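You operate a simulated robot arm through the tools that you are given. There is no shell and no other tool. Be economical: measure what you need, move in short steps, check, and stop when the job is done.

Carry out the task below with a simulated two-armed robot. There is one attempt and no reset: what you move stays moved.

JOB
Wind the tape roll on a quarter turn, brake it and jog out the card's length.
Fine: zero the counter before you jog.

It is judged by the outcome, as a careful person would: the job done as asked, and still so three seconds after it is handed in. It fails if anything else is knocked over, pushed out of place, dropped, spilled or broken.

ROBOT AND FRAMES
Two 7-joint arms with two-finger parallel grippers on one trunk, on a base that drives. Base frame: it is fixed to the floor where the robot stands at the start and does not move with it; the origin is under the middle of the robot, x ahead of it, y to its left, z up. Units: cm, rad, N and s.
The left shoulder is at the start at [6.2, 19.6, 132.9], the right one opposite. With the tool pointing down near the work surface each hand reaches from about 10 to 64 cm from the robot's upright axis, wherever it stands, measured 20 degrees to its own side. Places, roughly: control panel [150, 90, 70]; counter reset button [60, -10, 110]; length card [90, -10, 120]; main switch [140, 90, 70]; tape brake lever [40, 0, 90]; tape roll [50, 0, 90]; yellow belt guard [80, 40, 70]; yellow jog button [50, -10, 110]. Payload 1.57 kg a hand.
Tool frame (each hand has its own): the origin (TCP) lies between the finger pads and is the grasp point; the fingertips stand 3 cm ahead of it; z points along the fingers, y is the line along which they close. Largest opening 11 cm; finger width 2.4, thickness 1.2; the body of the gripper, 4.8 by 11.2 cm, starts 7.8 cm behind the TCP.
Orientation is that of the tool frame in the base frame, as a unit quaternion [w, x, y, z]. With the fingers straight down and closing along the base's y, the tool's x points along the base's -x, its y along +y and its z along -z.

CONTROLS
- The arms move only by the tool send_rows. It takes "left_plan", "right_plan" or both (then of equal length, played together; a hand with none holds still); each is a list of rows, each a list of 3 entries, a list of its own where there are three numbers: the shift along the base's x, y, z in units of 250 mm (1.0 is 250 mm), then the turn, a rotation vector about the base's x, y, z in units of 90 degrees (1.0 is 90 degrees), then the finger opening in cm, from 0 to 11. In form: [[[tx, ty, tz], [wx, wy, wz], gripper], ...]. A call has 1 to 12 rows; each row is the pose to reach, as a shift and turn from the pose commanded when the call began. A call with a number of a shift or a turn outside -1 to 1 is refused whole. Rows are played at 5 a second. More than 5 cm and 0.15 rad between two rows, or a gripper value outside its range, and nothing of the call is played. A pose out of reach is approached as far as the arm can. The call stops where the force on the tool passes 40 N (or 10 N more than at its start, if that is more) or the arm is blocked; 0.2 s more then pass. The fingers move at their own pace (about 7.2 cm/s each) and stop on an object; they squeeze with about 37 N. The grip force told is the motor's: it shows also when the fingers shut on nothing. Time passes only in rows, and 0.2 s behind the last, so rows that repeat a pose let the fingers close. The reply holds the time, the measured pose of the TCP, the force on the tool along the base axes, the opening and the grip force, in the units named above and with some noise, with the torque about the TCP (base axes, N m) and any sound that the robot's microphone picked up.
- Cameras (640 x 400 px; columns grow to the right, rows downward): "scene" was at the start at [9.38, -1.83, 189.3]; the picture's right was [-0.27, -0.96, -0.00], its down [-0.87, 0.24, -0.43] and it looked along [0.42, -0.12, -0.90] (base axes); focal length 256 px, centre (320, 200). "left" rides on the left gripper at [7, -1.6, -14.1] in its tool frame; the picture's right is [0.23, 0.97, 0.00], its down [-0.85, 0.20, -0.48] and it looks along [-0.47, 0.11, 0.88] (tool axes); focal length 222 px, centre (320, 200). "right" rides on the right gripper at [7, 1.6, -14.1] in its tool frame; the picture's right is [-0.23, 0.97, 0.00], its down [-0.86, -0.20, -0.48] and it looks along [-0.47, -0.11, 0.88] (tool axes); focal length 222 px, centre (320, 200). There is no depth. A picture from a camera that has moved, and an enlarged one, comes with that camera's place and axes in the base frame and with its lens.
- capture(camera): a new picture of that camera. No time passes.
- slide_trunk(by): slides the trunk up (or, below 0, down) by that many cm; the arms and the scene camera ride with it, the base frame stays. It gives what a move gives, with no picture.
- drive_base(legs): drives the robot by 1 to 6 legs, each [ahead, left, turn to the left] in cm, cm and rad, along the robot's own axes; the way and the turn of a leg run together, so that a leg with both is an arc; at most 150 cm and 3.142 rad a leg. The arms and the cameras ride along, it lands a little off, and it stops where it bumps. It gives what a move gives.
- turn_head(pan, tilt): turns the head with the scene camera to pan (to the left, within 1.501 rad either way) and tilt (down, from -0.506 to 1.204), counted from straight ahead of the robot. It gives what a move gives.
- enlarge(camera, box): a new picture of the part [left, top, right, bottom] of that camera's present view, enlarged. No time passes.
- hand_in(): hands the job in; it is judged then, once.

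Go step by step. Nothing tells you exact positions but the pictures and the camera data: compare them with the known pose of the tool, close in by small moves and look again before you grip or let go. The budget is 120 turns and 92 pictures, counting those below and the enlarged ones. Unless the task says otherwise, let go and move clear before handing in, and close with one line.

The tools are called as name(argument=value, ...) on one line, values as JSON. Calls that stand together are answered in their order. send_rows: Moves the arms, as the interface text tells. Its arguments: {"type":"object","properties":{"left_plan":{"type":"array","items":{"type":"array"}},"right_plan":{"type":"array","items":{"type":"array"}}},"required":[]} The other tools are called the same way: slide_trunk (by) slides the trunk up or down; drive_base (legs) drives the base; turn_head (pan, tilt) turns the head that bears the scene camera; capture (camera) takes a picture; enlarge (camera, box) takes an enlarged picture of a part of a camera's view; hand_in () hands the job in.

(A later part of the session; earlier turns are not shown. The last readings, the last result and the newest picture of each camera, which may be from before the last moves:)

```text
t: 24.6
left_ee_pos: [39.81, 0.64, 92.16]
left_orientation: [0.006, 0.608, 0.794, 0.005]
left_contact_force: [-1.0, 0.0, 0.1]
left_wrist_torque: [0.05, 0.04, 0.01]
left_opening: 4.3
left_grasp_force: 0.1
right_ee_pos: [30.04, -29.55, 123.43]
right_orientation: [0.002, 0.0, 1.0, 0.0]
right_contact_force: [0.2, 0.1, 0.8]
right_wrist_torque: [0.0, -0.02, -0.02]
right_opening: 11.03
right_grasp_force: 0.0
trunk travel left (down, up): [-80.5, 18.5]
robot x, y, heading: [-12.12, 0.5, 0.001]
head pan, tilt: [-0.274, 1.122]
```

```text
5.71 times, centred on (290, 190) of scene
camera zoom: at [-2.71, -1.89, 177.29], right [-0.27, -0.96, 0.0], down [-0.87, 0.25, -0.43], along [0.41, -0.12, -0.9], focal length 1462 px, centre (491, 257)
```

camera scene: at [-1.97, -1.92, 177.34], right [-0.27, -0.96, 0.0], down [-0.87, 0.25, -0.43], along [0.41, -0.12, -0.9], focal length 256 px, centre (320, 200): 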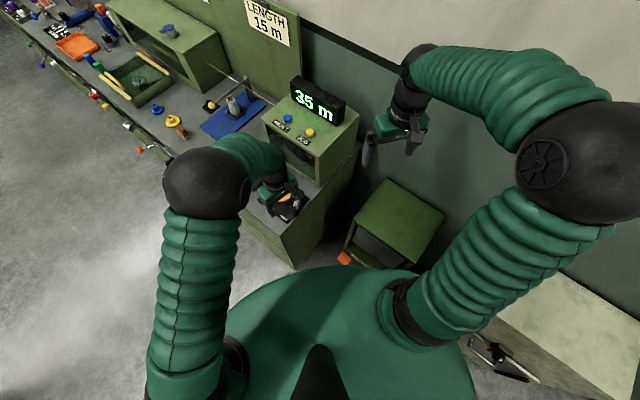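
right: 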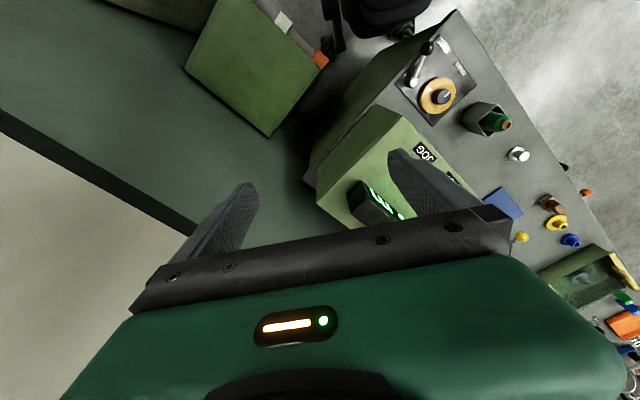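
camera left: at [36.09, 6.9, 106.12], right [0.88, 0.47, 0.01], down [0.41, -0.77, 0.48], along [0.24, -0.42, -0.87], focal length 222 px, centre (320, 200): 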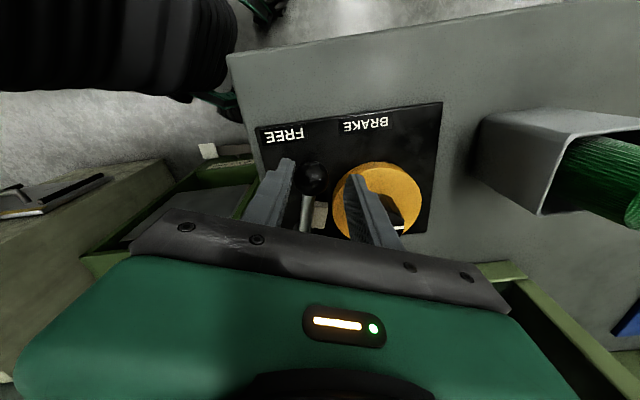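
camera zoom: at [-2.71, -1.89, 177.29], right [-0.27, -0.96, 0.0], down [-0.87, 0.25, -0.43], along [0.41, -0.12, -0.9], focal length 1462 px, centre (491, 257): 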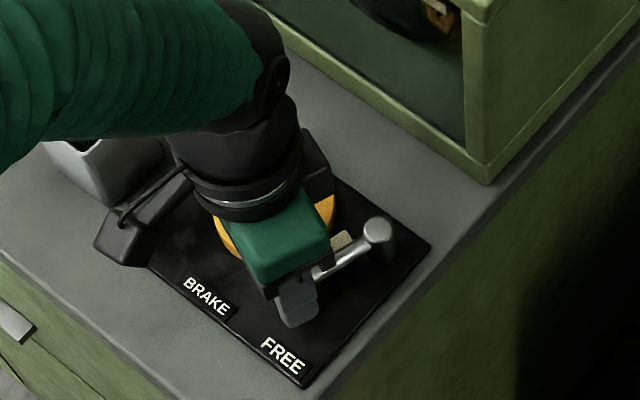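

send_rows(left_plan=[[[0, 0, 0], [0, 0, 0], 3.1], [[0.03, 0.007, 0], [0, 0, -0.064], 3.1], [[0.06, 0.012, 0], [0, 0, -0.128], 3.1], [[0.06, 0.012, 0], [0, 0, -0.128], 3.1]])

capture(camera="left")

enlarge(camera="scene", box=[250, 155, 330, 225])

```text
t: 25.6
left_ee_pos: [40.94, 0.81, 92.01]
left_orientation: [0.005, 0.685, 0.728, 0.004]
left_contact_force: [-13.4, -6.1, -0.9]
left_wrist_torque: [-0.06, 0.37, 0.06]
left_opening: 4.26
left_grasp_force: 6.2
right_ee_pos: [29.99, -29.67, 123.49]
right_orientation: [0.003, 0.0, 1.0, 0.0]
right_contact_force: [-0.2, -0.8, 0.0]
right_wrist_torque: [-0.04, 0.0, -0.02]
right_opening: 11.0
right_grasp_force: 0.0
trunk travel left (down, up): [-80.5, 18.5]
robot x, y, heading: [-12.46, 0.08, 0.003]
head pan, tilt: [-0.274, 1.122]
```

```text
53 pictures are left
camera left: at [38.67, 7.59, 106.11], right [0.96, 0.29, 0.01], down [0.25, -0.84, 0.48], along [0.15, -0.46, -0.88], focal length 222 px, centre (320, 200)
```

left: 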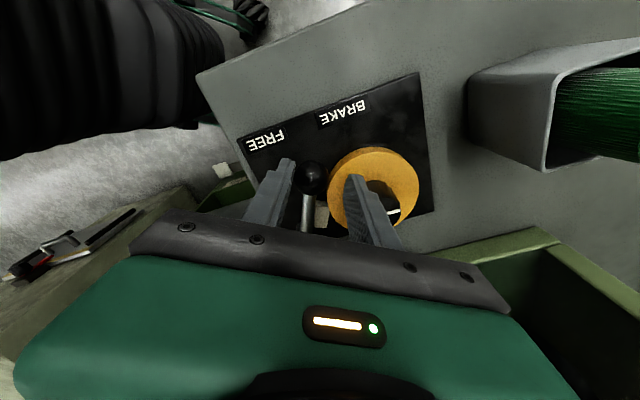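

```text
5.71 times, centred on (290, 190) of scene
camera zoom: at [-3.03, -2.15, 177.3], right [-0.27, -0.96, 0.0], down [-0.87, 0.25, -0.43], along [0.42, -0.12, -0.9], focal length 1462 px, centre (491, 257)
```

zoom: 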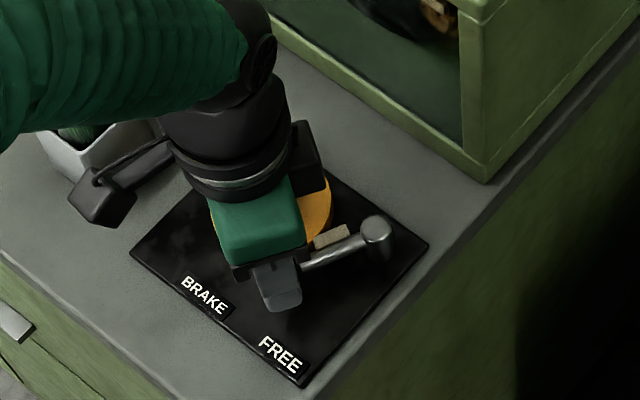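

The pad seems close to the roll and the force is rising. I'll push slightly further to see whether it is at its stop.

send_rows(left_plan=[[[0.015, 0.001, 0], [0, 0, -0.02], 4.2], [[0.03, 0.002, 0], [0, 0, -0.04], 4.2], [[0.03, 0.002, 0], [0, 0, -0.04], 4.2]])

enlarge(camera="scene", box=[250, 155, 330, 225])

```text
t: 26.4
left_ee_pos: [40.94, 1.04, 92.19]
left_orientation: [0.003, 0.708, 0.706, 0.003]
left_contact_force: [-36.5, -3.4, -1.2]
left_wrist_torque: [-0.34, 1.04, -0.14]
left_opening: 4.45
left_grasp_force: 1.4
right_ee_pos: [29.6, -29.6, 123.74]
right_orientation: [0.004, 0.0, 1.0, 0.0]
right_contact_force: [0.4, 0.3, -0.3]
right_wrist_torque: [-0.01, -0.02, -0.02]
right_opening: 11.0
right_grasp_force: 0.1
trunk travel left (down, up): [-80.5, 18.5]
robot x, y, heading: [-12.13, 0.25, 0.002]
head pan, tilt: [-0.274, 1.122]
```

```text
5.71 times, centred on (290, 190) of scene
camera zoom: at [-3.74, -1.99, 177.34], right [-0.27, -0.96, 0.0], down [-0.87, 0.25, -0.44], along [0.42, -0.12, -0.9], focal length 1462 px, centre (491, 257)
```

zoom: 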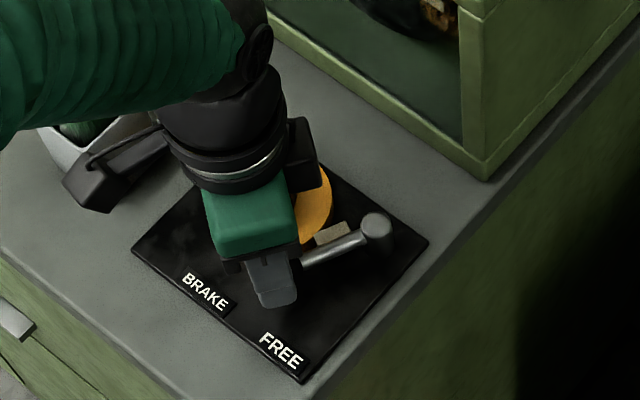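

send_rows(left_plan=[[[-0.04, 0, 0], [0, 0, 0], 4.4], [[-0.04, 0, 0.06], [0, 0, 0], 4.6], [[-0.04, 0, 0.2], [0, 0, 0], 5], [[-0.04, 0.1, 0.34], [0, 0, 0.08], 5], [[-0.04, 0.25, 0.4], [0, 0, 0.16], 5], [[-0.04, 0.4, 0.4], [0, 0, 0.24], 5]])

enlarge(camera="scene", box=[250, 155, 330, 225])

capture(camera="left")

```text
t: 27.8
left_ee_pos: [40.84, 11.06, 101.99]
left_orientation: [0.007, 0.562, 0.827, 0.005]
left_contact_force: [-0.3, 0.1, -0.7]
left_wrist_torque: [0.0, -0.02, 0.02]
left_opening: 5.01
left_grasp_force: 0.1
right_ee_pos: [30.15, -29.28, 123.59]
right_orientation: [0.003, 0.0, 1.0, -0.002]
right_contact_force: [0.0, 0.7, -1.4]
right_wrist_torque: [0.02, -0.01, 0.01]
right_opening: 10.99
right_grasp_force: 0.0
trunk travel left (down, up): [-80.5, 18.5]
robot x, y, heading: [-12.13, 0.05, -0.001]
head pan, tilt: [-0.274, 1.122]
```

```text
5.71 times, centred on (290, 190) of scene
camera zoom: at [-2.69, -1.52, 177.29], right [-0.27, -0.96, 0.0], down [-0.87, 0.24, -0.43], along [0.41, -0.12, -0.9], focal length 1462 px, centre (491, 257)
```

zoom: 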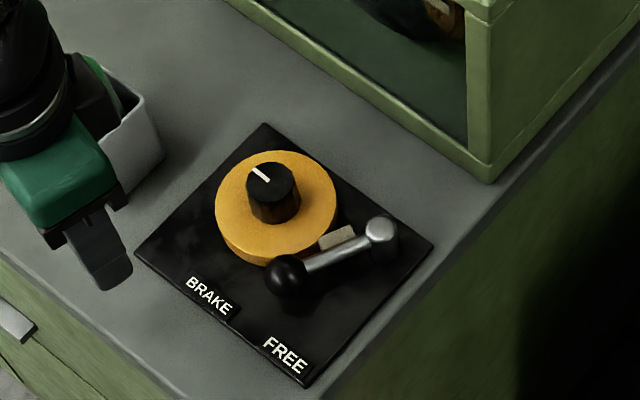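

```text
49 pictures are left
camera left: at [36.54, 16.94, 116.06], right [0.82, 0.57, 0.01], down [0.49, -0.72, 0.49], along [0.29, -0.39, -0.87], focal length 222 px, centre (320, 200)
```

left: 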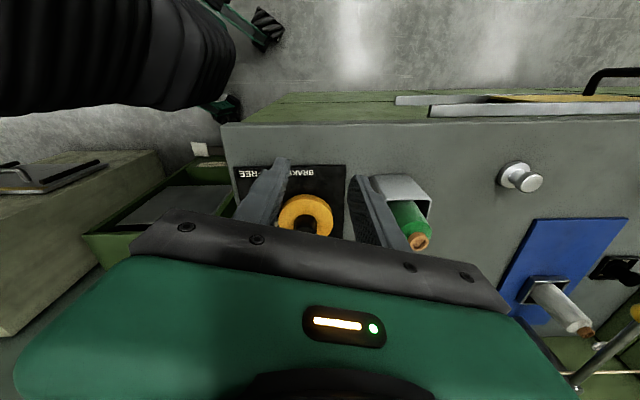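

enlarge(camera="scene", box=[275, 175, 315, 210])

```text
11.43 times, centred on (295, 192) of scene
camera zoom: at [-2.69, -1.52, 177.29], right [-0.27, -0.96, 0.0], down [-0.87, 0.24, -0.43], along [0.41, -0.12, -0.9], focal length 2925 px, centre (606, 286)
```

zoom: 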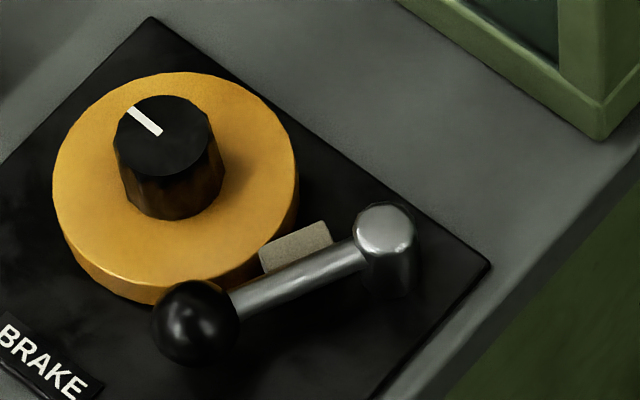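

The pad bears on the roll and the lever points at BRAKE. Next I'll tuck the left hand away and drive forward again so the right hand can reach the buttons.

send_rows(left_plan=[[[0, 0, 0.18], [0, 0, 0.09], 5], [[-0.06, 0.06, 0.36], [0, 0, 0.18], 5], [[-0.16, 0.16, 0.52], [0, 0, 0.27], 5], [[-0.28, 0.28, 0.62], [0, 0, 0.36], 5], [[-0.4, 0.4, 0.72], [0, 0, 0.45], 5], [[-0.5, 0.5, 0.8], [0, 0, 0.54], 5], [[-0.6, 0.6, 0.8], [0, 0, 0.62], 5]])

drive_base(legs=[[12, 0, 0]])

turn_head(pan=-0.2, tilt=0.85)

capture(camera="scene")

capture(camera="right")

```text
refused: row 3 steps farther than a row can; nothing moved
```

```text
t: 29.0
left_ee_pos: [52.4, 10.89, 102.35]
left_orientation: [0.007, 0.562, 0.827, 0.006]
left_contact_force: [0.5, -0.1, -1.5]
left_wrist_torque: [-0.02, -0.01, -0.03]
left_opening: 5.01
left_grasp_force: 0.0
right_ee_pos: [41.65, -29.48, 123.66]
right_orientation: [0.003, 0.0, 1.0, 0.0]
right_contact_force: [0.1, -0.1, 0.6]
right_wrist_torque: [0.03, -0.02, -0.01]
right_opening: 10.96
right_grasp_force: 0.1
trunk travel left (down, up): [-80.5, 18.5]
robot x, y, heading: [0.0, -0.17, -0.0]
head pan, tilt: [-0.274, 1.122]
```

```text
t: 29.8
left_ee_pos: [52.85, 10.94, 102.1]
left_orientation: [0.005, 0.562, 0.827, 0.005]
left_contact_force: [-0.6, -0.5, 0.0]
left_wrist_torque: [0.0, 0.02, 0.01]
left_opening: 5.03
left_grasp_force: 0.1
right_ee_pos: [42.03, -29.33, 123.44]
right_orientation: [0.001, 0.0, 1.0, 0.0]
right_contact_force: [-0.6, 0.2, 0.2]
right_wrist_torque: [0.02, 0.01, -0.02]
right_opening: 10.99
right_grasp_force: 0.1
trunk travel left (down, up): [-80.5, 18.5]
robot x, y, heading: [0.02, -0.19, -0.003]
head pan, tilt: [-0.201, 0.85]
```

```text
47 pictures are left
camera scene: at [11.07, -1.66, 179.19], right [-0.2, -0.98, 0.0], down [-0.74, 0.15, -0.66], along [0.64, -0.13, -0.75], focal length 256 px, centre (320, 200)
```

scene: 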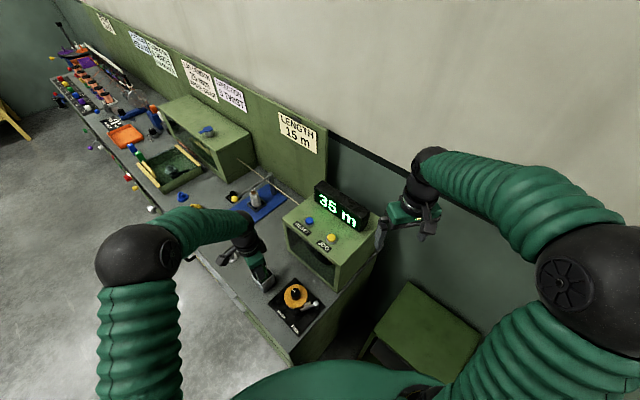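

```text
46 pictures are left
camera right: at [35.19, -27.91, 137.62], right [0.23, 0.97, 0.0], down [0.85, -0.2, 0.48], along [0.47, -0.11, -0.88], focal length 222 px, centre (320, 200)
```

right: 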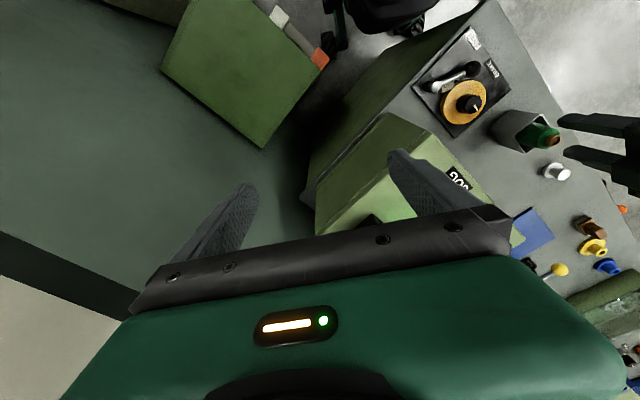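

The refused left move was harmless: the drive went clear. I'll now raise and tuck the left hand with smaller steps.

send_rows(left_plan=[[[0, 0, 0.16], [0, 0, 0.08], 5], [[0, 0.04, 0.32], [0, 0, 0.16], 5], [[-0.06, 0.1, 0.46], [0, 0, 0.24], 5], [[-0.14, 0.17, 0.56], [0, 0, 0.32], 5], [[-0.24, 0.25, 0.62], [0, 0, 0.4], 5], [[-0.34, 0.33, 0.66], [0, 0, 0.48], 5], [[-0.44, 0.4, 0.7], [0, 0, 0.56], 5]], right_plan=[[[0, 0, 0.06], [0, 0, 0], 8], [[0, 0, 0.06], [0, 0, 0], 4], [[0, 0, 0.06], [0, 0, 0], 0], [[0, 0, 0.06], [0, 0, 0], 0], [[0.04, 0.04, 0.06], [0, 0, 0], 0], [[0.1, 0.1, 0.06], [0, 0, 0], 0], [[0.2, 0.2, 0.06], [0, 0, 0], 0]])

capture(camera="right")

enlarge(camera="scene", box=[250, 150, 410, 320])

```text
t: 31.4
left_ee_pos: [41.78, 21.11, 119.77]
left_orientation: [0.004, 0.154, 0.988, 0.007]
left_contact_force: [0.3, -0.3, -0.2]
left_wrist_torque: [-0.03, 0.03, 0.0]
left_opening: 5.01
left_grasp_force: 0.0
right_ee_pos: [47.05, -24.17, 124.95]
right_orientation: [0.002, 0.0, 1.0, -0.002]
right_contact_force: [0.7, 0.2, 0.1]
right_wrist_torque: [-0.02, -0.01, 0.01]
right_opening: 0.0
right_grasp_force: 21.8
trunk travel left (down, up): [-80.5, 18.5]
robot x, y, heading: [-0.28, -0.03, 0.003]
head pan, tilt: [-0.201, 0.85]
```

```text
45 pictures are left
camera right: at [40.09, -22.68, 139.19], right [0.23, 0.97, 0.0], down [0.85, -0.2, 0.48], along [0.47, -0.11, -0.88], focal length 222 px, centre (320, 200)
```

right: 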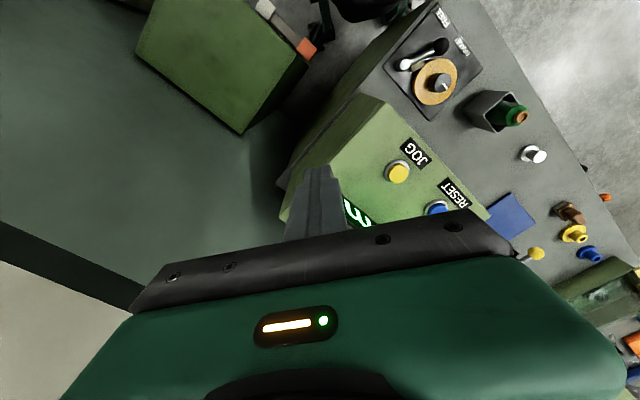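

```text
2.35 times, centred on (330, 235) of scene
camera zoom: at [10.94, -1.43, 179.21], right [-0.2, -0.98, 0.0], down [-0.74, 0.15, -0.66], along [0.65, -0.13, -0.75], focal length 602 px, centre (296, 118)
```

zoom: 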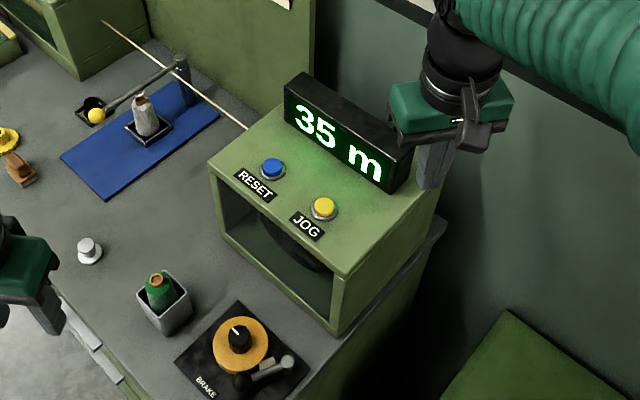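

The jog button is at about (54.9, -14.3, 108.7) and reset at about (63, -8.5, 108.5). I'll bring the closed right fingers over reset, yawed parallel to the display.

send_rows(right_plan=[[[0.07, 0.07, 0], [0, 0, -0.08], 0], [[0.16, 0.16, 0], [0, 0, -0.16], 0], [[0.26, 0.26, 0], [0, 0, -0.24], 0], [[0.36, 0.36, 0], [0, 0, -0.32], 0], [[0.46, 0.46, -0.02], [0, 0, -0.4], 0], [[0.56, 0.55, -0.1], [0, 0, -0.48], 0], [[0.63, 0.62, -0.2], [0, 0, -0.556], 0], [[0.63, 0.62, -0.28], [0, 0, -0.556], 0], [[0.63, 0.62, -0.28], [0, 0, -0.556], 0]])

capture(camera="right")

enlarge(camera="scene", box=[270, 150, 400, 260])

```text
t: 33.4
left_ee_pos: [41.65, 20.83, 119.57]
left_orientation: [0.004, 0.155, 0.988, 0.007]
left_contact_force: [0.5, 0.5, -0.2]
left_wrist_torque: [-0.01, 0.05, -0.01]
left_opening: 5.02
left_grasp_force: 0.1
right_ee_pos: [62.72, -8.88, 117.99]
right_orientation: [0.001, 0.424, 0.906, -0.002]
right_contact_force: [0.4, 0.4, 0.3]
right_wrist_torque: [0.03, 0.03, -0.01]
right_opening: 0.0
right_grasp_force: 21.5
trunk travel left (down, up): [-80.5, 18.5]
robot x, y, heading: [-0.09, -0.08, 0.001]
head pan, tilt: [-0.201, 0.85]
```

```text
43 pictures are left
camera right: at [59.56, -2.51, 132.17], right [0.89, 0.45, 0.0], down [0.39, -0.78, 0.48], along [0.22, -0.43, -0.88], focal length 222 px, centre (320, 200)
```

right: 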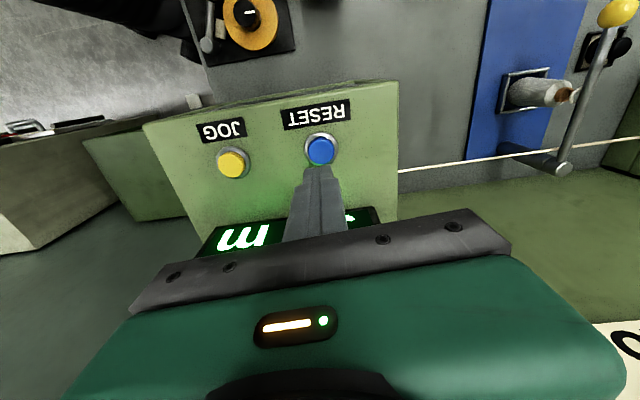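

```text
3.64 times, centred on (335, 205) of scene
camera zoom: at [10.96, -1.56, 179.21], right [-0.2, -0.98, 0.0], down [-0.74, 0.15, -0.66], along [0.65, -0.13, -0.75], focal length 931 px, centre (266, 182)
```

zoom: 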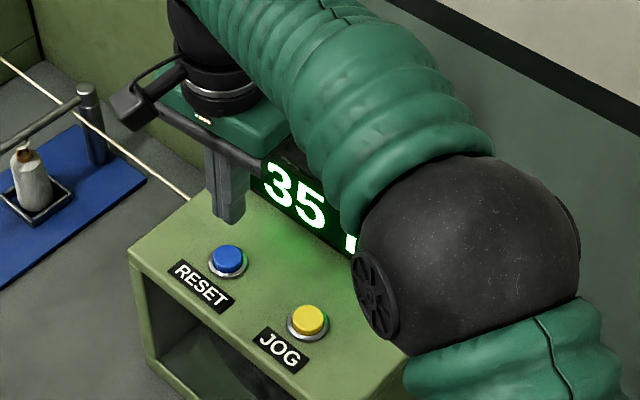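

Reset lies right below the fingertips, at (62.7, -8.5). I'll descend, press lightly and watch the counter.

send_rows(right_plan=[[[0, 0.014, -0.12], [0, 0, 0], 0], [[0, 0.014, -0.22], [0, 0, 0], 0], [[0, 0.014, -0.25], [0, 0, 0], 0], [[0, 0.014, -0.265], [0, 0, 0], 0]])

capture(camera="right")

enlarge(camera="scene", box=[270, 150, 400, 260])

```text
t: 34.4
left_ee_pos: [41.64, 21.05, 119.64]
left_orientation: [0.004, 0.155, 0.988, 0.007]
left_contact_force: [0.4, 1.2, 0.0]
left_wrist_torque: [-0.02, 0.0, 0.03]
left_opening: 5.03
left_grasp_force: 0.2
right_ee_pos: [62.94, -8.41, 111.65]
right_orientation: [0.004, 0.423, 0.906, 0.0]
right_contact_force: [4.2, 0.2, 13.0]
right_wrist_torque: [0.06, -0.1, 0.0]
right_opening: 0.0
right_grasp_force: 21.5
trunk travel left (down, up): [-80.5, 18.5]
robot x, y, heading: [-0.3, -0.21, -0.001]
head pan, tilt: [-0.201, 0.85]
heard: click
```

```text
41 pictures are left
camera right: at [59.59, -2.1, 125.71], right [0.89, 0.45, 0.0], down [0.39, -0.78, 0.48], along [0.22, -0.43, -0.87], focal length 222 px, centre (320, 200)
```

right: 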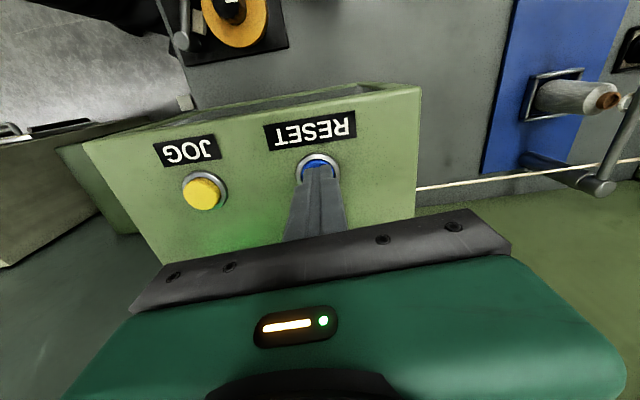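

```text
3.64 times, centred on (335, 205) of scene
camera zoom: at [10.84, -1.45, 179.25], right [-0.2, -0.98, 0.0], down [-0.74, 0.15, -0.66], along [0.65, -0.13, -0.75], focal length 931 px, centre (266, 182)
```

zoom: 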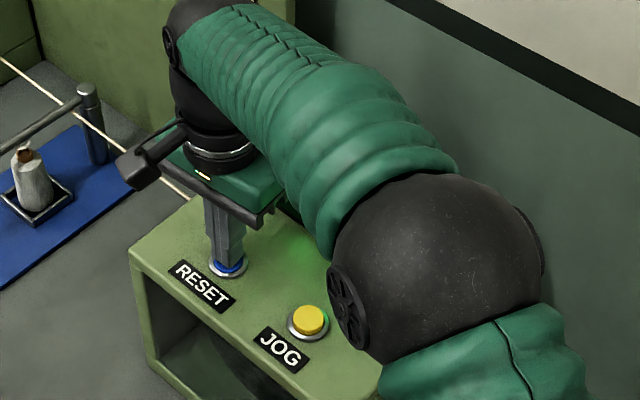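

Click heard. I'll lift off and move over the jog button, then check the display.

send_rows(right_plan=[[[0, 0, 0.08], [0, 0, 0], 0], [[0, 0, 0.2], [0, 0, 0], 0], [[-0.1, -0.07, 0.26], [0, 0, 0], 0], [[-0.2, -0.14, 0.26], [0, 0, 0], 0], [[-0.325, -0.234, 0.22], [0, 0, 0], 0], [[-0.325, -0.234, 0.16], [0, 0, 0], 0]])

capture(camera="right")

capture(camera="scene")

```text
t: 35.8
left_ee_pos: [41.83, 20.86, 119.62]
left_orientation: [0.003, 0.157, 0.988, 0.007]
left_contact_force: [-0.4, 0.6, 0.4]
left_wrist_torque: [-0.01, 0.01, 0.0]
left_opening: 5.0
left_grasp_force: 0.1
right_ee_pos: [54.82, -14.37, 115.38]
right_orientation: [0.001, 0.423, 0.906, -0.003]
right_contact_force: [-0.7, 0.3, 0.6]
right_wrist_torque: [0.06, 0.02, 0.02]
right_opening: 0.03
right_grasp_force: 21.6
trunk travel left (down, up): [-80.5, 18.5]
robot x, y, heading: [-0.15, 0.31, 0.001]
head pan, tilt: [-0.201, 0.85]
```

```text
39 pictures are left
camera right: at [51.53, -8.1, 129.5], right [0.89, 0.45, 0.0], down [0.4, -0.78, 0.48], along [0.22, -0.43, -0.88], focal length 222 px, centre (320, 200)
```

right: 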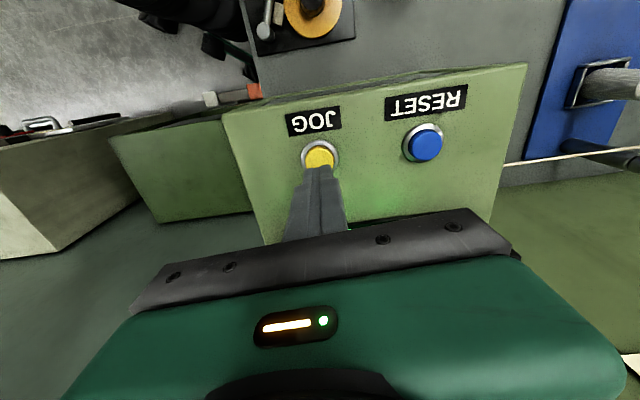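

```text
38 pictures are left
camera scene: at [11.05, -1.6, 179.2], right [-0.2, -0.98, 0.0], down [-0.74, 0.15, -0.66], along [0.64, -0.13, -0.75], focal length 256 px, centre (320, 200)
```

scene: 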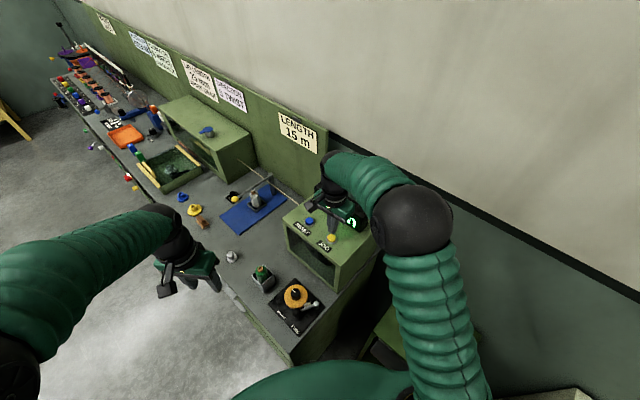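

The hand hides the display from the head camera. I'll bring the left hand camera round to watch the counter while I jog.

send_rows(left_plan=[[[0.12, -0.06, 0.03], [0, 0, -0.09], 5], [[0.24, -0.13, 0.056], [0, 0, -0.18], 5], [[0.36, -0.2, 0.056], [0, 0, -0.27], 5], [[0.49, -0.276, 0.056], [0, 0, -0.358], 5], [[0.49, -0.276, 0.056], [0, 0, -0.358], 5]])

capture(camera="left")

```text
t: 37.0
left_ee_pos: [54.13, 14.09, 121.2]
left_orientation: [0.006, 0.424, 0.906, 0.007]
left_contact_force: [0.0, -0.3, -0.4]
left_wrist_torque: [0.01, -0.03, 0.0]
left_opening: 5.01
left_grasp_force: 0.1
right_ee_pos: [54.71, -14.4, 115.42]
right_orientation: [0.001, 0.423, 0.906, -0.001]
right_contact_force: [1.0, 0.7, 0.3]
right_wrist_torque: [0.0, 0.02, 0.0]
right_opening: 0.01
right_grasp_force: 21.3
trunk travel left (down, up): [-80.5, 18.5]
robot x, y, heading: [-0.11, 0.05, 0.004]
head pan, tilt: [-0.201, 0.85]
```

```text
37 pictures are left
camera left: at [48.24, 18.29, 135.12], right [0.6, 0.8, 0.01], down [0.69, -0.53, 0.49], along [0.39, -0.28, -0.87], focal length 222 px, centre (320, 200)
```

left: 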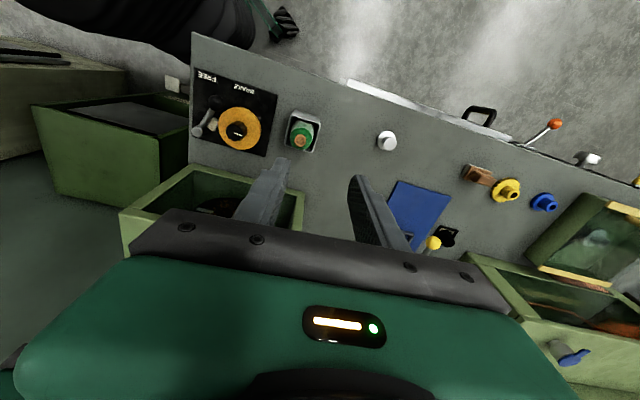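

enlarge(camera="scene", box=[290, 170, 390, 260])

```text
4.44 times, centred on (340, 215) of scene
camera zoom: at [11.08, -1.57, 179.2], right [-0.2, -0.98, 0.0], down [-0.74, 0.15, -0.66], along [0.64, -0.13, -0.75], focal length 1137 px, centre (231, 133)
```

zoom: 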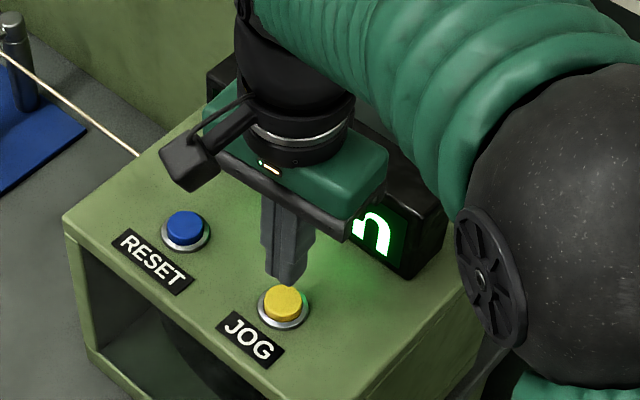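

The hand cameras can't see the display from here. Instead I'll tap jog briefly, lift clear and read the counter to learn its rate.

send_rows(right_plan=[[[-0.004, 0.01, -0.11], [0, 0, 0], 0], [[-0.004, 0.01, -0.165], [0, 0, 0], 0], [[-0.004, 0.01, -0.1], [0, 0, 0], 0], [[0, 0, 0.04], [0, 0, 0], 0], [[-0.1, 0, 0.16], [0, 0, 0], 0], [[-0.22, -0.06, 0.22], [0, 0, 0], 0], [[-0.32, -0.18, 0.26], [0, 0, 0], 0], [[-0.4, -0.3, 0.3], [0, 0, 0], 0]])

enlarge(camera="scene", box=[260, 150, 400, 260])

```text
t: 38.8
left_ee_pos: [54.1, 13.93, 121.16]
left_orientation: [0.005, 0.424, 0.905, 0.006]
left_contact_force: [-0.2, -0.7, 0.1]
left_wrist_torque: [0.05, -0.02, 0.01]
left_opening: 5.03
left_grasp_force: 0.2
right_ee_pos: [44.62, -21.91, 122.84]
right_orientation: [0.001, 0.422, 0.906, -0.001]
right_contact_force: [-0.4, 0.1, 0.2]
right_wrist_torque: [0.01, 0.0, -0.02]
right_opening: 0.0
right_grasp_force: 20.9
trunk travel left (down, up): [-80.5, 18.5]
robot x, y, heading: [-0.14, -0.19, 0.003]
head pan, tilt: [-0.201, 0.85]
heard: click
```

```text
3.64 times, centred on (330, 205) of scene
camera zoom: at [10.86, -1.88, 179.21], right [-0.2, -0.98, 0.0], down [-0.74, 0.15, -0.66], along [0.65, -0.13, -0.75], focal length 931 px, centre (284, 182)
```

zoom: 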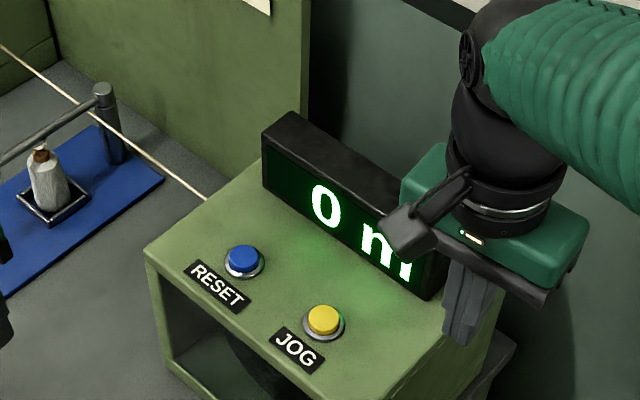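

send_rows(right_plan=[[[0.08, 0.12, -0.04], [0, 0, 0], 0], [[0.18, 0.24, -0.08], [0, 0, 0], 0], [[0.3, 0.3, -0.14], [0, 0, 0], 0], [[0.4, 0.3, -0.26], [0, 0, 0], 0], [[0.396, 0.31, -0.41], [0, 0, 0], 0], [[0.396, 0.31, -0.465], [0, 0, 0], 0], [[0.396, 0.31, -0.465], [0, 0, 0], 0]])

enlarge(camera="scene", box=[260, 150, 400, 260])

```text
t: 40.4
left_ee_pos: [54.14, 14.11, 121.06]
left_orientation: [0.004, 0.424, 0.905, 0.007]
left_contact_force: [-0.2, 0.3, 0.2]
left_wrist_torque: [-0.04, 0.03, 0.03]
left_opening: 5.0
left_grasp_force: 0.1
right_ee_pos: [54.61, -14.19, 111.43]
right_orientation: [0.003, 0.423, 0.906, -0.001]
right_contact_force: [3.6, -3.7, 22.6]
right_wrist_torque: [-0.03, -0.1, -0.07]
right_opening: 0.01
right_grasp_force: 20.8
trunk travel left (down, up): [-80.5, 18.5]
robot x, y, heading: [0.33, 0.0, 0.002]
head pan, tilt: [-0.201, 0.85]
heard: click
```

```text
3.64 times, centred on (330, 205) of scene
camera zoom: at [10.89, -1.61, 179.26], right [-0.2, -0.98, 0.0], down [-0.74, 0.15, -0.66], along [0.65, -0.13, -0.75], focal length 931 px, centre (284, 182)
```

zoom: 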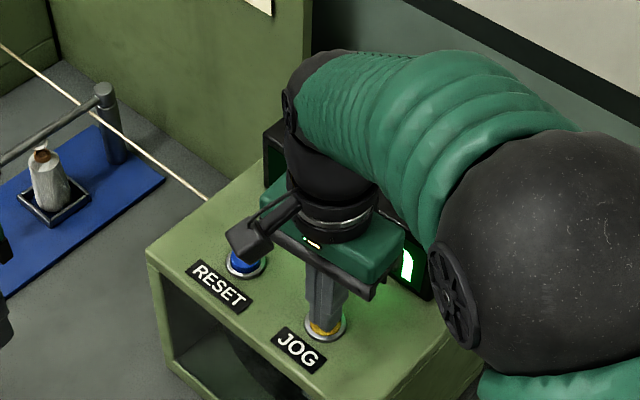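

send_rows(right_plan=[[[0, 0, 0.09], [0, 0, 0], 0], [[0.004, -0.01, 0.25], [0, 0, 0], 0], [[-0.1, -0.01, 0.33], [0, 0, 0], 0], [[-0.22, -0.07, 0.385], [0, 0, 0], 0], [[-0.32, -0.19, 0.425], [0, 0, 0], 0], [[-0.396, -0.31, 0.465], [0, 0, 0], 0]])

enlarge(camera="scene", box=[260, 150, 400, 260])

```text
t: 41.8
left_ee_pos: [54.02, 14.01, 121.15]
left_orientation: [0.005, 0.424, 0.905, 0.007]
left_contact_force: [0.3, -0.4, 0.3]
left_wrist_torque: [0.04, -0.01, -0.03]
left_opening: 5.01
left_grasp_force: 0.1
right_ee_pos: [44.58, -22.15, 122.93]
right_orientation: [0.001, 0.423, 0.906, 0.0]
right_contact_force: [-0.3, -0.3, 0.0]
right_wrist_torque: [-0.01, -0.01, 0.01]
right_opening: 0.01
right_grasp_force: 21.0
trunk travel left (down, up): [-80.5, 18.5]
robot x, y, heading: [0.04, 0.23, 0.002]
head pan, tilt: [-0.201, 0.85]
```

```text
3.64 times, centred on (330, 205) of scene
camera zoom: at [10.8, -1.85, 179.21], right [-0.2, -0.98, 0.0], down [-0.74, 0.15, -0.66], along [0.65, -0.13, -0.75], focal length 931 px, centre (284, 182)
```

zoom: 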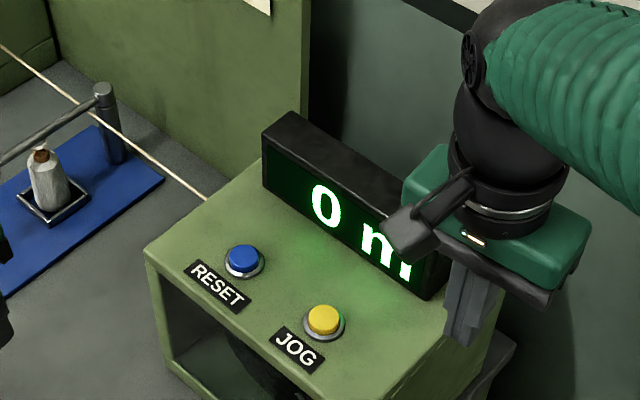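

Still 0 after about 0.7 s of pressing in all. I'll try a longer hold before suspecting the power or an interlock.

send_rows(right_plan=[[[0.08, 0.12, -0.04], [0, 0, 0], 0], [[0.18, 0.24, -0.08], [0, 0, 0], 0], [[0.3, 0.3, -0.14], [0, 0, 0], 0], [[0.4, 0.3, -0.26], [0, 0, 0], 0], [[0.396, 0.31, -0.41], [0, 0, 0], 0], [[0.396, 0.31, -0.465], [0, 0, 0], 0], [[0.396, 0.31, -0.465], [0, 0, 0], 0], [[0.396, 0.31, -0.465], [0, 0, 0], 0], [[0.396, 0.31, -0.465], [0, 0, 0], 0], [[0.396, 0.31, -0.465], [0, 0, 0], 0], [[0.396, 0.31, -0.465], [0, 0, 0], 0]])

send_rows(right_plan=[[[0, 0, 0.09], [0, 0, 0], 0], [[0.004, -0.01, 0.25], [0, 0, 0], 0], [[-0.1, -0.01, 0.33], [0, 0, 0], 0], [[-0.22, -0.07, 0.385], [0, 0, 0], 0], [[-0.32, -0.19, 0.425], [0, 0, 0], 0], [[-0.396, -0.31, 0.465], [0, 0, 0], 0]])

capture(camera="scene")

```text
t: 44.2
left_ee_pos: [54.13, 14.0, 121.17]
left_orientation: [0.005, 0.423, 0.906, 0.006]
left_contact_force: [0.3, -0.1, -0.1]
left_wrist_torque: [-0.01, 0.04, -0.01]
left_opening: 5.01
left_grasp_force: 0.0
right_ee_pos: [54.5, -14.19, 111.4]
right_orientation: [0.003, 0.423, 0.906, 0.0]
right_contact_force: [9.2, -3.8, 25.3]
right_wrist_torque: [-0.01, -0.22, 0.0]
right_opening: 0.0
right_grasp_force: 21.3
trunk travel left (down, up): [-80.5, 18.5]
robot x, y, heading: [0.32, -0.09, -0.001]
head pan, tilt: [-0.201, 0.85]
heard: click
```

```text
t: 45.6
left_ee_pos: [54.1, 13.94, 121.15]
left_orientation: [0.005, 0.424, 0.905, 0.006]
left_contact_force: [0.5, 0.1, 0.3]
left_wrist_torque: [0.07, -0.02, 0.02]
left_opening: 4.99
left_grasp_force: 0.1
right_ee_pos: [44.41, -22.09, 122.89]
right_orientation: [0.0, 0.423, 0.906, -0.001]
right_contact_force: [-0.2, 0.3, 0.3]
right_wrist_torque: [0.02, -0.03, 0.0]
right_opening: 0.01
right_grasp_force: 21.4
trunk travel left (down, up): [-80.5, 18.5]
robot x, y, heading: [-0.28, -0.04, 0.004]
head pan, tilt: [-0.201, 0.85]
```

```text
32 pictures are left
camera scene: at [10.81, -1.85, 179.21], right [-0.2, -0.98, 0.0], down [-0.74, 0.15, -0.66], along [0.65, -0.13, -0.75], focal length 256 px, centre (320, 200)
```

scene: 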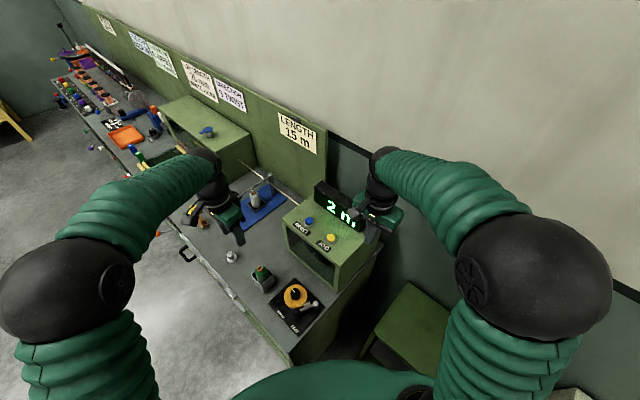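

The counter now reads 2 m after about 2 s of total pressing, so it runs at roughly 1 m/s. I'll hold for about 8 s, which stays under 15, then re-read.

send_rows(right_plan=[[[0.08, 0.12, -0.04], [0, 0, 0], 0], [[0.18, 0.24, -0.08], [0, 0, 0], 0], [[0.3, 0.3, -0.14], [0, 0, 0], 0], [[0.4, 0.3, -0.26], [0, 0, 0], 0], [[0.396, 0.31, -0.41], [0, 0, 0], 0], [[0.396, 0.31, -0.465], [0, 0, 0], 0], [[0.396, 0.31, -0.465], [0, 0, 0], 0], [[0.396, 0.31, -0.465], [0, 0, 0], 0], [[0.396, 0.31, -0.465], [0, 0, 0], 0], [[0.396, 0.31, -0.465], [0, 0, 0], 0], [[0.396, 0.31, -0.465], [0, 0, 0], 0], [[0.396, 0.31, -0.465], [0, 0, 0], 0]])

send_rows(right_plan=[[[0, 0, 0], [0, 0, 0], 0], [[0, 0, 0], [0, 0, 0], 0], [[0, 0, 0], [0, 0, 0], 0], [[0, 0, 0], [0, 0, 0], 0], [[0, 0, 0], [0, 0, 0], 0], [[0, 0, 0], [0, 0, 0], 0], [[0, 0, 0], [0, 0, 0], 0], [[0, 0, 0], [0, 0, 0], 0], [[0, 0, 0], [0, 0, 0], 0], [[0, 0, 0], [0, 0, 0], 0], [[0, 0, 0], [0, 0, 0], 0], [[0, 0, 0], [0, 0, 0], 0]])

send_rows(right_plan=[[[0, 0, 0], [0, 0, 0], 0], [[0, 0, 0], [0, 0, 0], 0], [[0, 0, 0], [0, 0, 0], 0], [[0, 0, 0], [0, 0, 0], 0], [[0, 0, 0], [0, 0, 0], 0], [[0, 0, 0], [0, 0, 0], 0], [[0, 0, 0], [0, 0, 0], 0], [[0, 0, 0], [0, 0, 0], 0], [[0, 0, 0], [0, 0, 0], 0], [[0, 0, 0], [0, 0, 0], 0], [[0, 0, 0], [0, 0, 0], 0], [[0, 0, 0], [0, 0, 0], 0]])

send_rows(right_plan=[[[0, 0, 0], [0, 0, 0], 0], [[0, 0, 0], [0, 0, 0], 0], [[0, 0, 0], [0, 0, 0], 0], [[0, 0, 0.09], [0, 0, 0], 0], [[0.004, -0.01, 0.25], [0, 0, 0], 0], [[-0.1, -0.01, 0.33], [0, 0, 0], 0], [[-0.22, -0.07, 0.385], [0, 0, 0], 0], [[-0.32, -0.19, 0.425], [0, 0, 0], 0], [[-0.396, -0.31, 0.465], [0, 0, 0], 0]])

enlarge(camera="scene", box=[260, 150, 400, 260])

```text
t: 48.2
left_ee_pos: [54.05, 14.03, 121.21]
left_orientation: [0.006, 0.424, 0.905, 0.006]
left_contact_force: [0.4, 0.1, 0.1]
left_wrist_torque: [-0.01, -0.02, -0.01]
left_opening: 5.02
left_grasp_force: 0.0
right_ee_pos: [54.65, -14.07, 111.49]
right_orientation: [0.003, 0.423, 0.906, -0.001]
right_contact_force: [11.9, -4.2, 27.9]
right_wrist_torque: [-0.11, -0.31, -0.01]
right_opening: 0.0
right_grasp_force: 22.0
trunk travel left (down, up): [-80.5, 18.5]
robot x, y, heading: [-0.23, -0.6, -0.003]
head pan, tilt: [-0.201, 0.85]
heard: click
```

```text
t: 50.8
left_ee_pos: [54.15, 14.17, 121.12]
left_orientation: [0.005, 0.425, 0.905, 0.007]
left_contact_force: [-0.5, -0.6, 0.0]
left_wrist_torque: [-0.03, 0.04, -0.02]
left_opening: 5.0
left_grasp_force: 0.0
right_ee_pos: [54.44, -14.0, 111.48]
right_orientation: [0.003, 0.422, 0.906, -0.001]
right_contact_force: [7.3, -3.8, 27.9]
right_wrist_torque: [-0.05, -0.19, 0.01]
right_opening: 0.03
right_grasp_force: 21.4
trunk travel left (down, up): [-80.5, 18.5]
robot x, y, heading: [-0.43, 0.36, 0.0]
head pan, tilt: [-0.201, 0.85]
```

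```text
t: 53.4
left_ee_pos: [54.0, 14.05, 121.16]
left_orientation: [0.005, 0.424, 0.905, 0.006]
left_contact_force: [-0.1, -1.0, -0.2]
left_wrist_torque: [-0.01, -0.03, 0.03]
left_opening: 5.0
left_grasp_force: 0.0
right_ee_pos: [54.41, -14.11, 111.44]
right_orientation: [0.003, 0.423, 0.906, -0.001]
right_contact_force: [5.5, -2.4, 26.8]
right_wrist_torque: [-0.06, -0.1, -0.04]
right_opening: 0.01
right_grasp_force: 21.4
trunk travel left (down, up): [-80.5, 18.5]
robot x, y, heading: [-0.26, 0.19, -0.003]
head pan, tilt: [-0.201, 0.85]
```

```text
t: 55.4
left_ee_pos: [54.03, 13.92, 121.29]
left_orientation: [0.005, 0.424, 0.905, 0.007]
left_contact_force: [0.0, -0.3, 0.6]
left_wrist_torque: [-0.01, 0.05, -0.02]
left_opening: 5.02
left_grasp_force: 0.1
right_ee_pos: [44.56, -22.12, 122.99]
right_orientation: [0.001, 0.423, 0.906, -0.002]
right_contact_force: [-0.2, 0.0, -0.2]
right_wrist_torque: [0.02, -0.03, 0.02]
right_opening: 0.0
right_grasp_force: 21.6
trunk travel left (down, up): [-80.5, 18.5]
robot x, y, heading: [-0.69, -0.13, -0.006]
head pan, tilt: [-0.201, 0.85]
```

```text
3.64 times, centred on (330, 205) of scene
camera zoom: at [10.78, -1.87, 179.22], right [-0.2, -0.98, 0.0], down [-0.74, 0.15, -0.66], along [0.65, -0.13, -0.75], focal length 931 px, centre (284, 182)
```

zoom: 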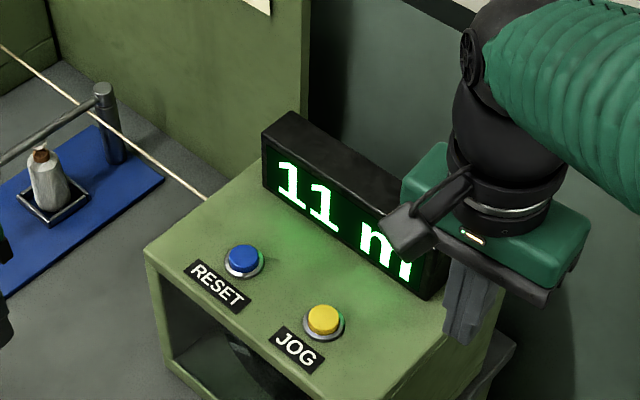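

It reads 11 m, so the rate is about 1.2 m/s. I'll hold about 2.35 s to land near 14, then finish with short taps.

send_rows(right_plan=[[[0.08, 0.12, -0.04], [0, 0, 0], 0], [[0.18, 0.24, -0.08], [0, 0, 0], 0], [[0.3, 0.3, -0.14], [0, 0, 0], 0], [[0.4, 0.3, -0.26], [0, 0, 0], 0], [[0.396, 0.31, -0.41], [0, 0, 0], 0], [[0.396, 0.31, -0.465], [0, 0, 0], 0], [[0.396, 0.31, -0.465], [0, 0, 0], 0], [[0.396, 0.31, -0.465], [0, 0, 0], 0], [[0.396, 0.31, -0.465], [0, 0, 0], 0], [[0.396, 0.31, -0.465], [0, 0, 0], 0], [[0.396, 0.31, -0.465], [0, 0, 0], 0], [[0.396, 0.31, -0.465], [0, 0, 0], 0]])

send_rows(right_plan=[[[0, 0, 0], [0, 0, 0], 0], [[0, 0, 0], [0, 0, 0], 0], [[0, 0, 0], [0, 0, 0], 0], [[0, 0, 0], [0, 0, 0], 0], [[0, 0, 0.09], [0, 0, 0], 0], [[0.004, -0.01, 0.25], [0, 0, 0], 0], [[-0.1, -0.01, 0.33], [0, 0, 0], 0], [[-0.22, -0.07, 0.385], [0, 0, 0], 0], [[-0.32, -0.19, 0.425], [0, 0, 0], 0], [[-0.396, -0.31, 0.465], [0, 0, 0], 0]])

enlarge(camera="scene", box=[260, 150, 400, 260])

```text
t: 58.0
left_ee_pos: [54.02, 14.15, 121.25]
left_orientation: [0.005, 0.424, 0.906, 0.006]
left_contact_force: [0.4, -0.6, -0.7]
left_wrist_torque: [0.01, -0.01, 0.03]
left_opening: 4.99
left_grasp_force: 0.1
right_ee_pos: [54.69, -14.31, 111.38]
right_orientation: [0.002, 0.423, 0.906, -0.001]
right_contact_force: [11.7, -4.6, 27.6]
right_wrist_torque: [-0.09, -0.26, -0.01]
right_opening: 0.0
right_grasp_force: 20.8
trunk travel left (down, up): [-80.5, 18.5]
robot x, y, heading: [-0.35, -0.09, -0.003]
head pan, tilt: [-0.201, 0.85]
heard: click
```

```text
t: 60.2
left_ee_pos: [54.07, 13.9, 121.11]
left_orientation: [0.005, 0.424, 0.905, 0.005]
left_contact_force: [-0.2, -0.2, -0.2]
left_wrist_torque: [0.02, 0.02, -0.02]
left_opening: 4.99
left_grasp_force: 0.0
right_ee_pos: [44.46, -22.02, 122.91]
right_orientation: [0.0, 0.423, 0.906, 0.0]
right_contact_force: [0.2, -0.4, 0.3]
right_wrist_torque: [-0.03, -0.01, 0.02]
right_opening: 0.0
right_grasp_force: 21.6
trunk travel left (down, up): [-80.5, 18.5]
robot x, y, heading: [-0.53, -0.2, 0.001]
head pan, tilt: [-0.201, 0.85]
```

```text
3.64 times, centred on (330, 205) of scene
camera zoom: at [10.8, -1.85, 179.21], right [-0.2, -0.98, 0.0], down [-0.74, 0.15, -0.66], along [0.65, -0.13, -0.75], focal length 931 px, centre (284, 182)
```

zoom: 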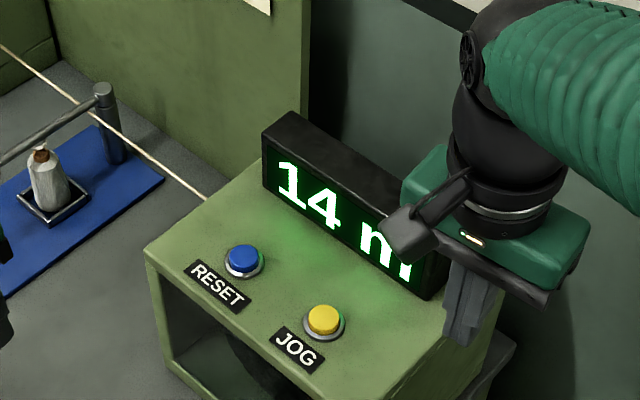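

It reads 14 m. I'll use short taps now.

send_rows(right_plan=[[[0.08, 0.12, -0.04], [0, 0, 0], 0], [[0.18, 0.24, -0.08], [0, 0, 0], 0], [[0.3, 0.3, -0.14], [0, 0, 0], 0], [[0.4, 0.3, -0.26], [0, 0, 0], 0], [[0.396, 0.31, -0.41], [0, 0, 0], 0], [[0.396, 0.31, -0.465], [0, 0, 0], 0], [[0.396, 0.31, -0.38], [0, 0, 0], 0], [[0.4, 0.3, -0.215], [0, 0, 0], 0], [[0.29, 0.3, -0.12], [0, 0, 0], 0], [[0.17, 0.22, -0.07], [0, 0, 0], 0], [[0.07, 0.1, -0.03], [0, 0, 0], 0], [[0, 0, 0], [0, 0, 0], 0]])

enlarge(camera="scene", box=[260, 150, 400, 260])

```text
t: 62.8
left_ee_pos: [54.08, 13.92, 121.19]
left_orientation: [0.004, 0.424, 0.906, 0.006]
left_contact_force: [0.9, -0.3, -0.1]
left_wrist_torque: [0.04, -0.02, -0.01]
left_opening: 5.01
left_grasp_force: 0.1
right_ee_pos: [44.55, -22.09, 122.95]
right_orientation: [0.002, 0.423, 0.906, -0.001]
right_contact_force: [0.0, 0.1, 0.8]
right_wrist_torque: [0.05, 0.01, 0.03]
right_opening: 0.01
right_grasp_force: 22.0
trunk travel left (down, up): [-80.5, 18.5]
robot x, y, heading: [0.07, 0.14, -0.001]
head pan, tilt: [-0.201, 0.85]
heard: click
```

```text
3.64 times, centred on (330, 205) of scene
camera zoom: at [10.87, -1.84, 179.21], right [-0.2, -0.98, 0.0], down [-0.74, 0.15, -0.66], along [0.65, -0.13, -0.75], focal length 931 px, centre (284, 182)
```

zoom: 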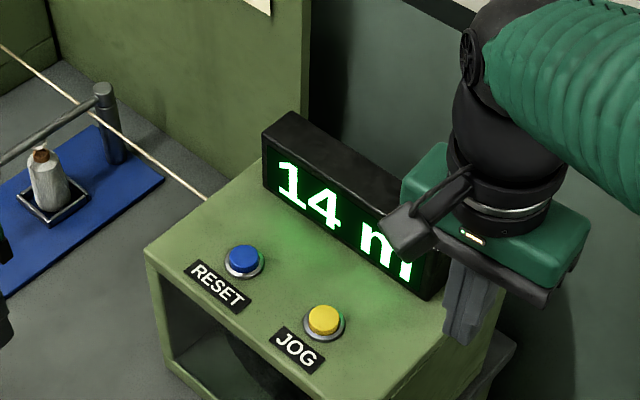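

send_rows(right_plan=[[[0.08, 0.12, -0.04], [0, 0, 0], 0], [[0.18, 0.24, -0.08], [0, 0, 0], 0], [[0.3, 0.3, -0.14], [0, 0, 0], 0], [[0.4, 0.3, -0.26], [0, 0, 0], 0], [[0.396, 0.31, -0.41], [0, 0, 0], 0], [[0.396, 0.31, -0.465], [0, 0, 0], 0], [[0.396, 0.31, -0.38], [0, 0, 0], 0], [[0.4, 0.3, -0.215], [0, 0, 0], 0], [[0.29, 0.3, -0.12], [0, 0, 0], 0], [[0.17, 0.22, -0.07], [0, 0, 0], 0], [[0.07, 0.1, -0.03], [0, 0, 0], 0], [[0, 0, 0], [0, 0, 0], 0]])

enlarge(camera="scene", box=[260, 150, 400, 260])

```text
t: 65.4
left_ee_pos: [54.11, 13.94, 121.14]
left_orientation: [0.005, 0.423, 0.906, 0.007]
left_contact_force: [-0.1, -0.4, 0.2]
left_wrist_torque: [-0.03, 0.0, -0.01]
left_opening: 4.98
left_grasp_force: 0.0
right_ee_pos: [44.61, -22.14, 122.84]
right_orientation: [0.002, 0.422, 0.907, -0.001]
right_contact_force: [0.6, -0.6, 0.5]
right_wrist_torque: [0.03, -0.02, 0.0]
right_opening: 0.01
right_grasp_force: 20.9
trunk travel left (down, up): [-80.5, 18.5]
robot x, y, heading: [-0.35, -0.08, -0.001]
head pan, tilt: [-0.201, 0.85]
heard: click
```

```text
3.64 times, centred on (330, 205) of scene
camera zoom: at [10.84, -1.84, 179.21], right [-0.2, -0.98, 0.0], down [-0.74, 0.15, -0.66], along [0.65, -0.13, -0.75], focal length 931 px, centre (284, 182)
```

zoom: 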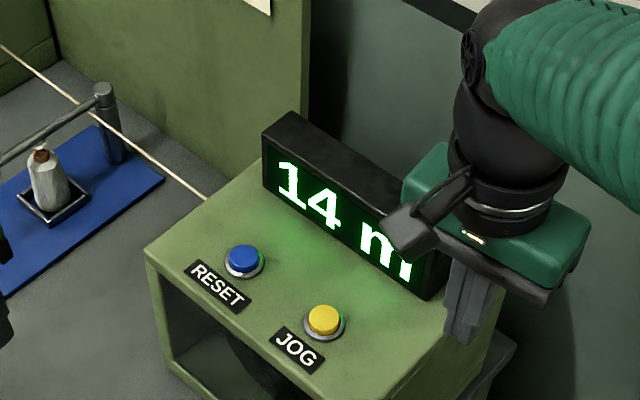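

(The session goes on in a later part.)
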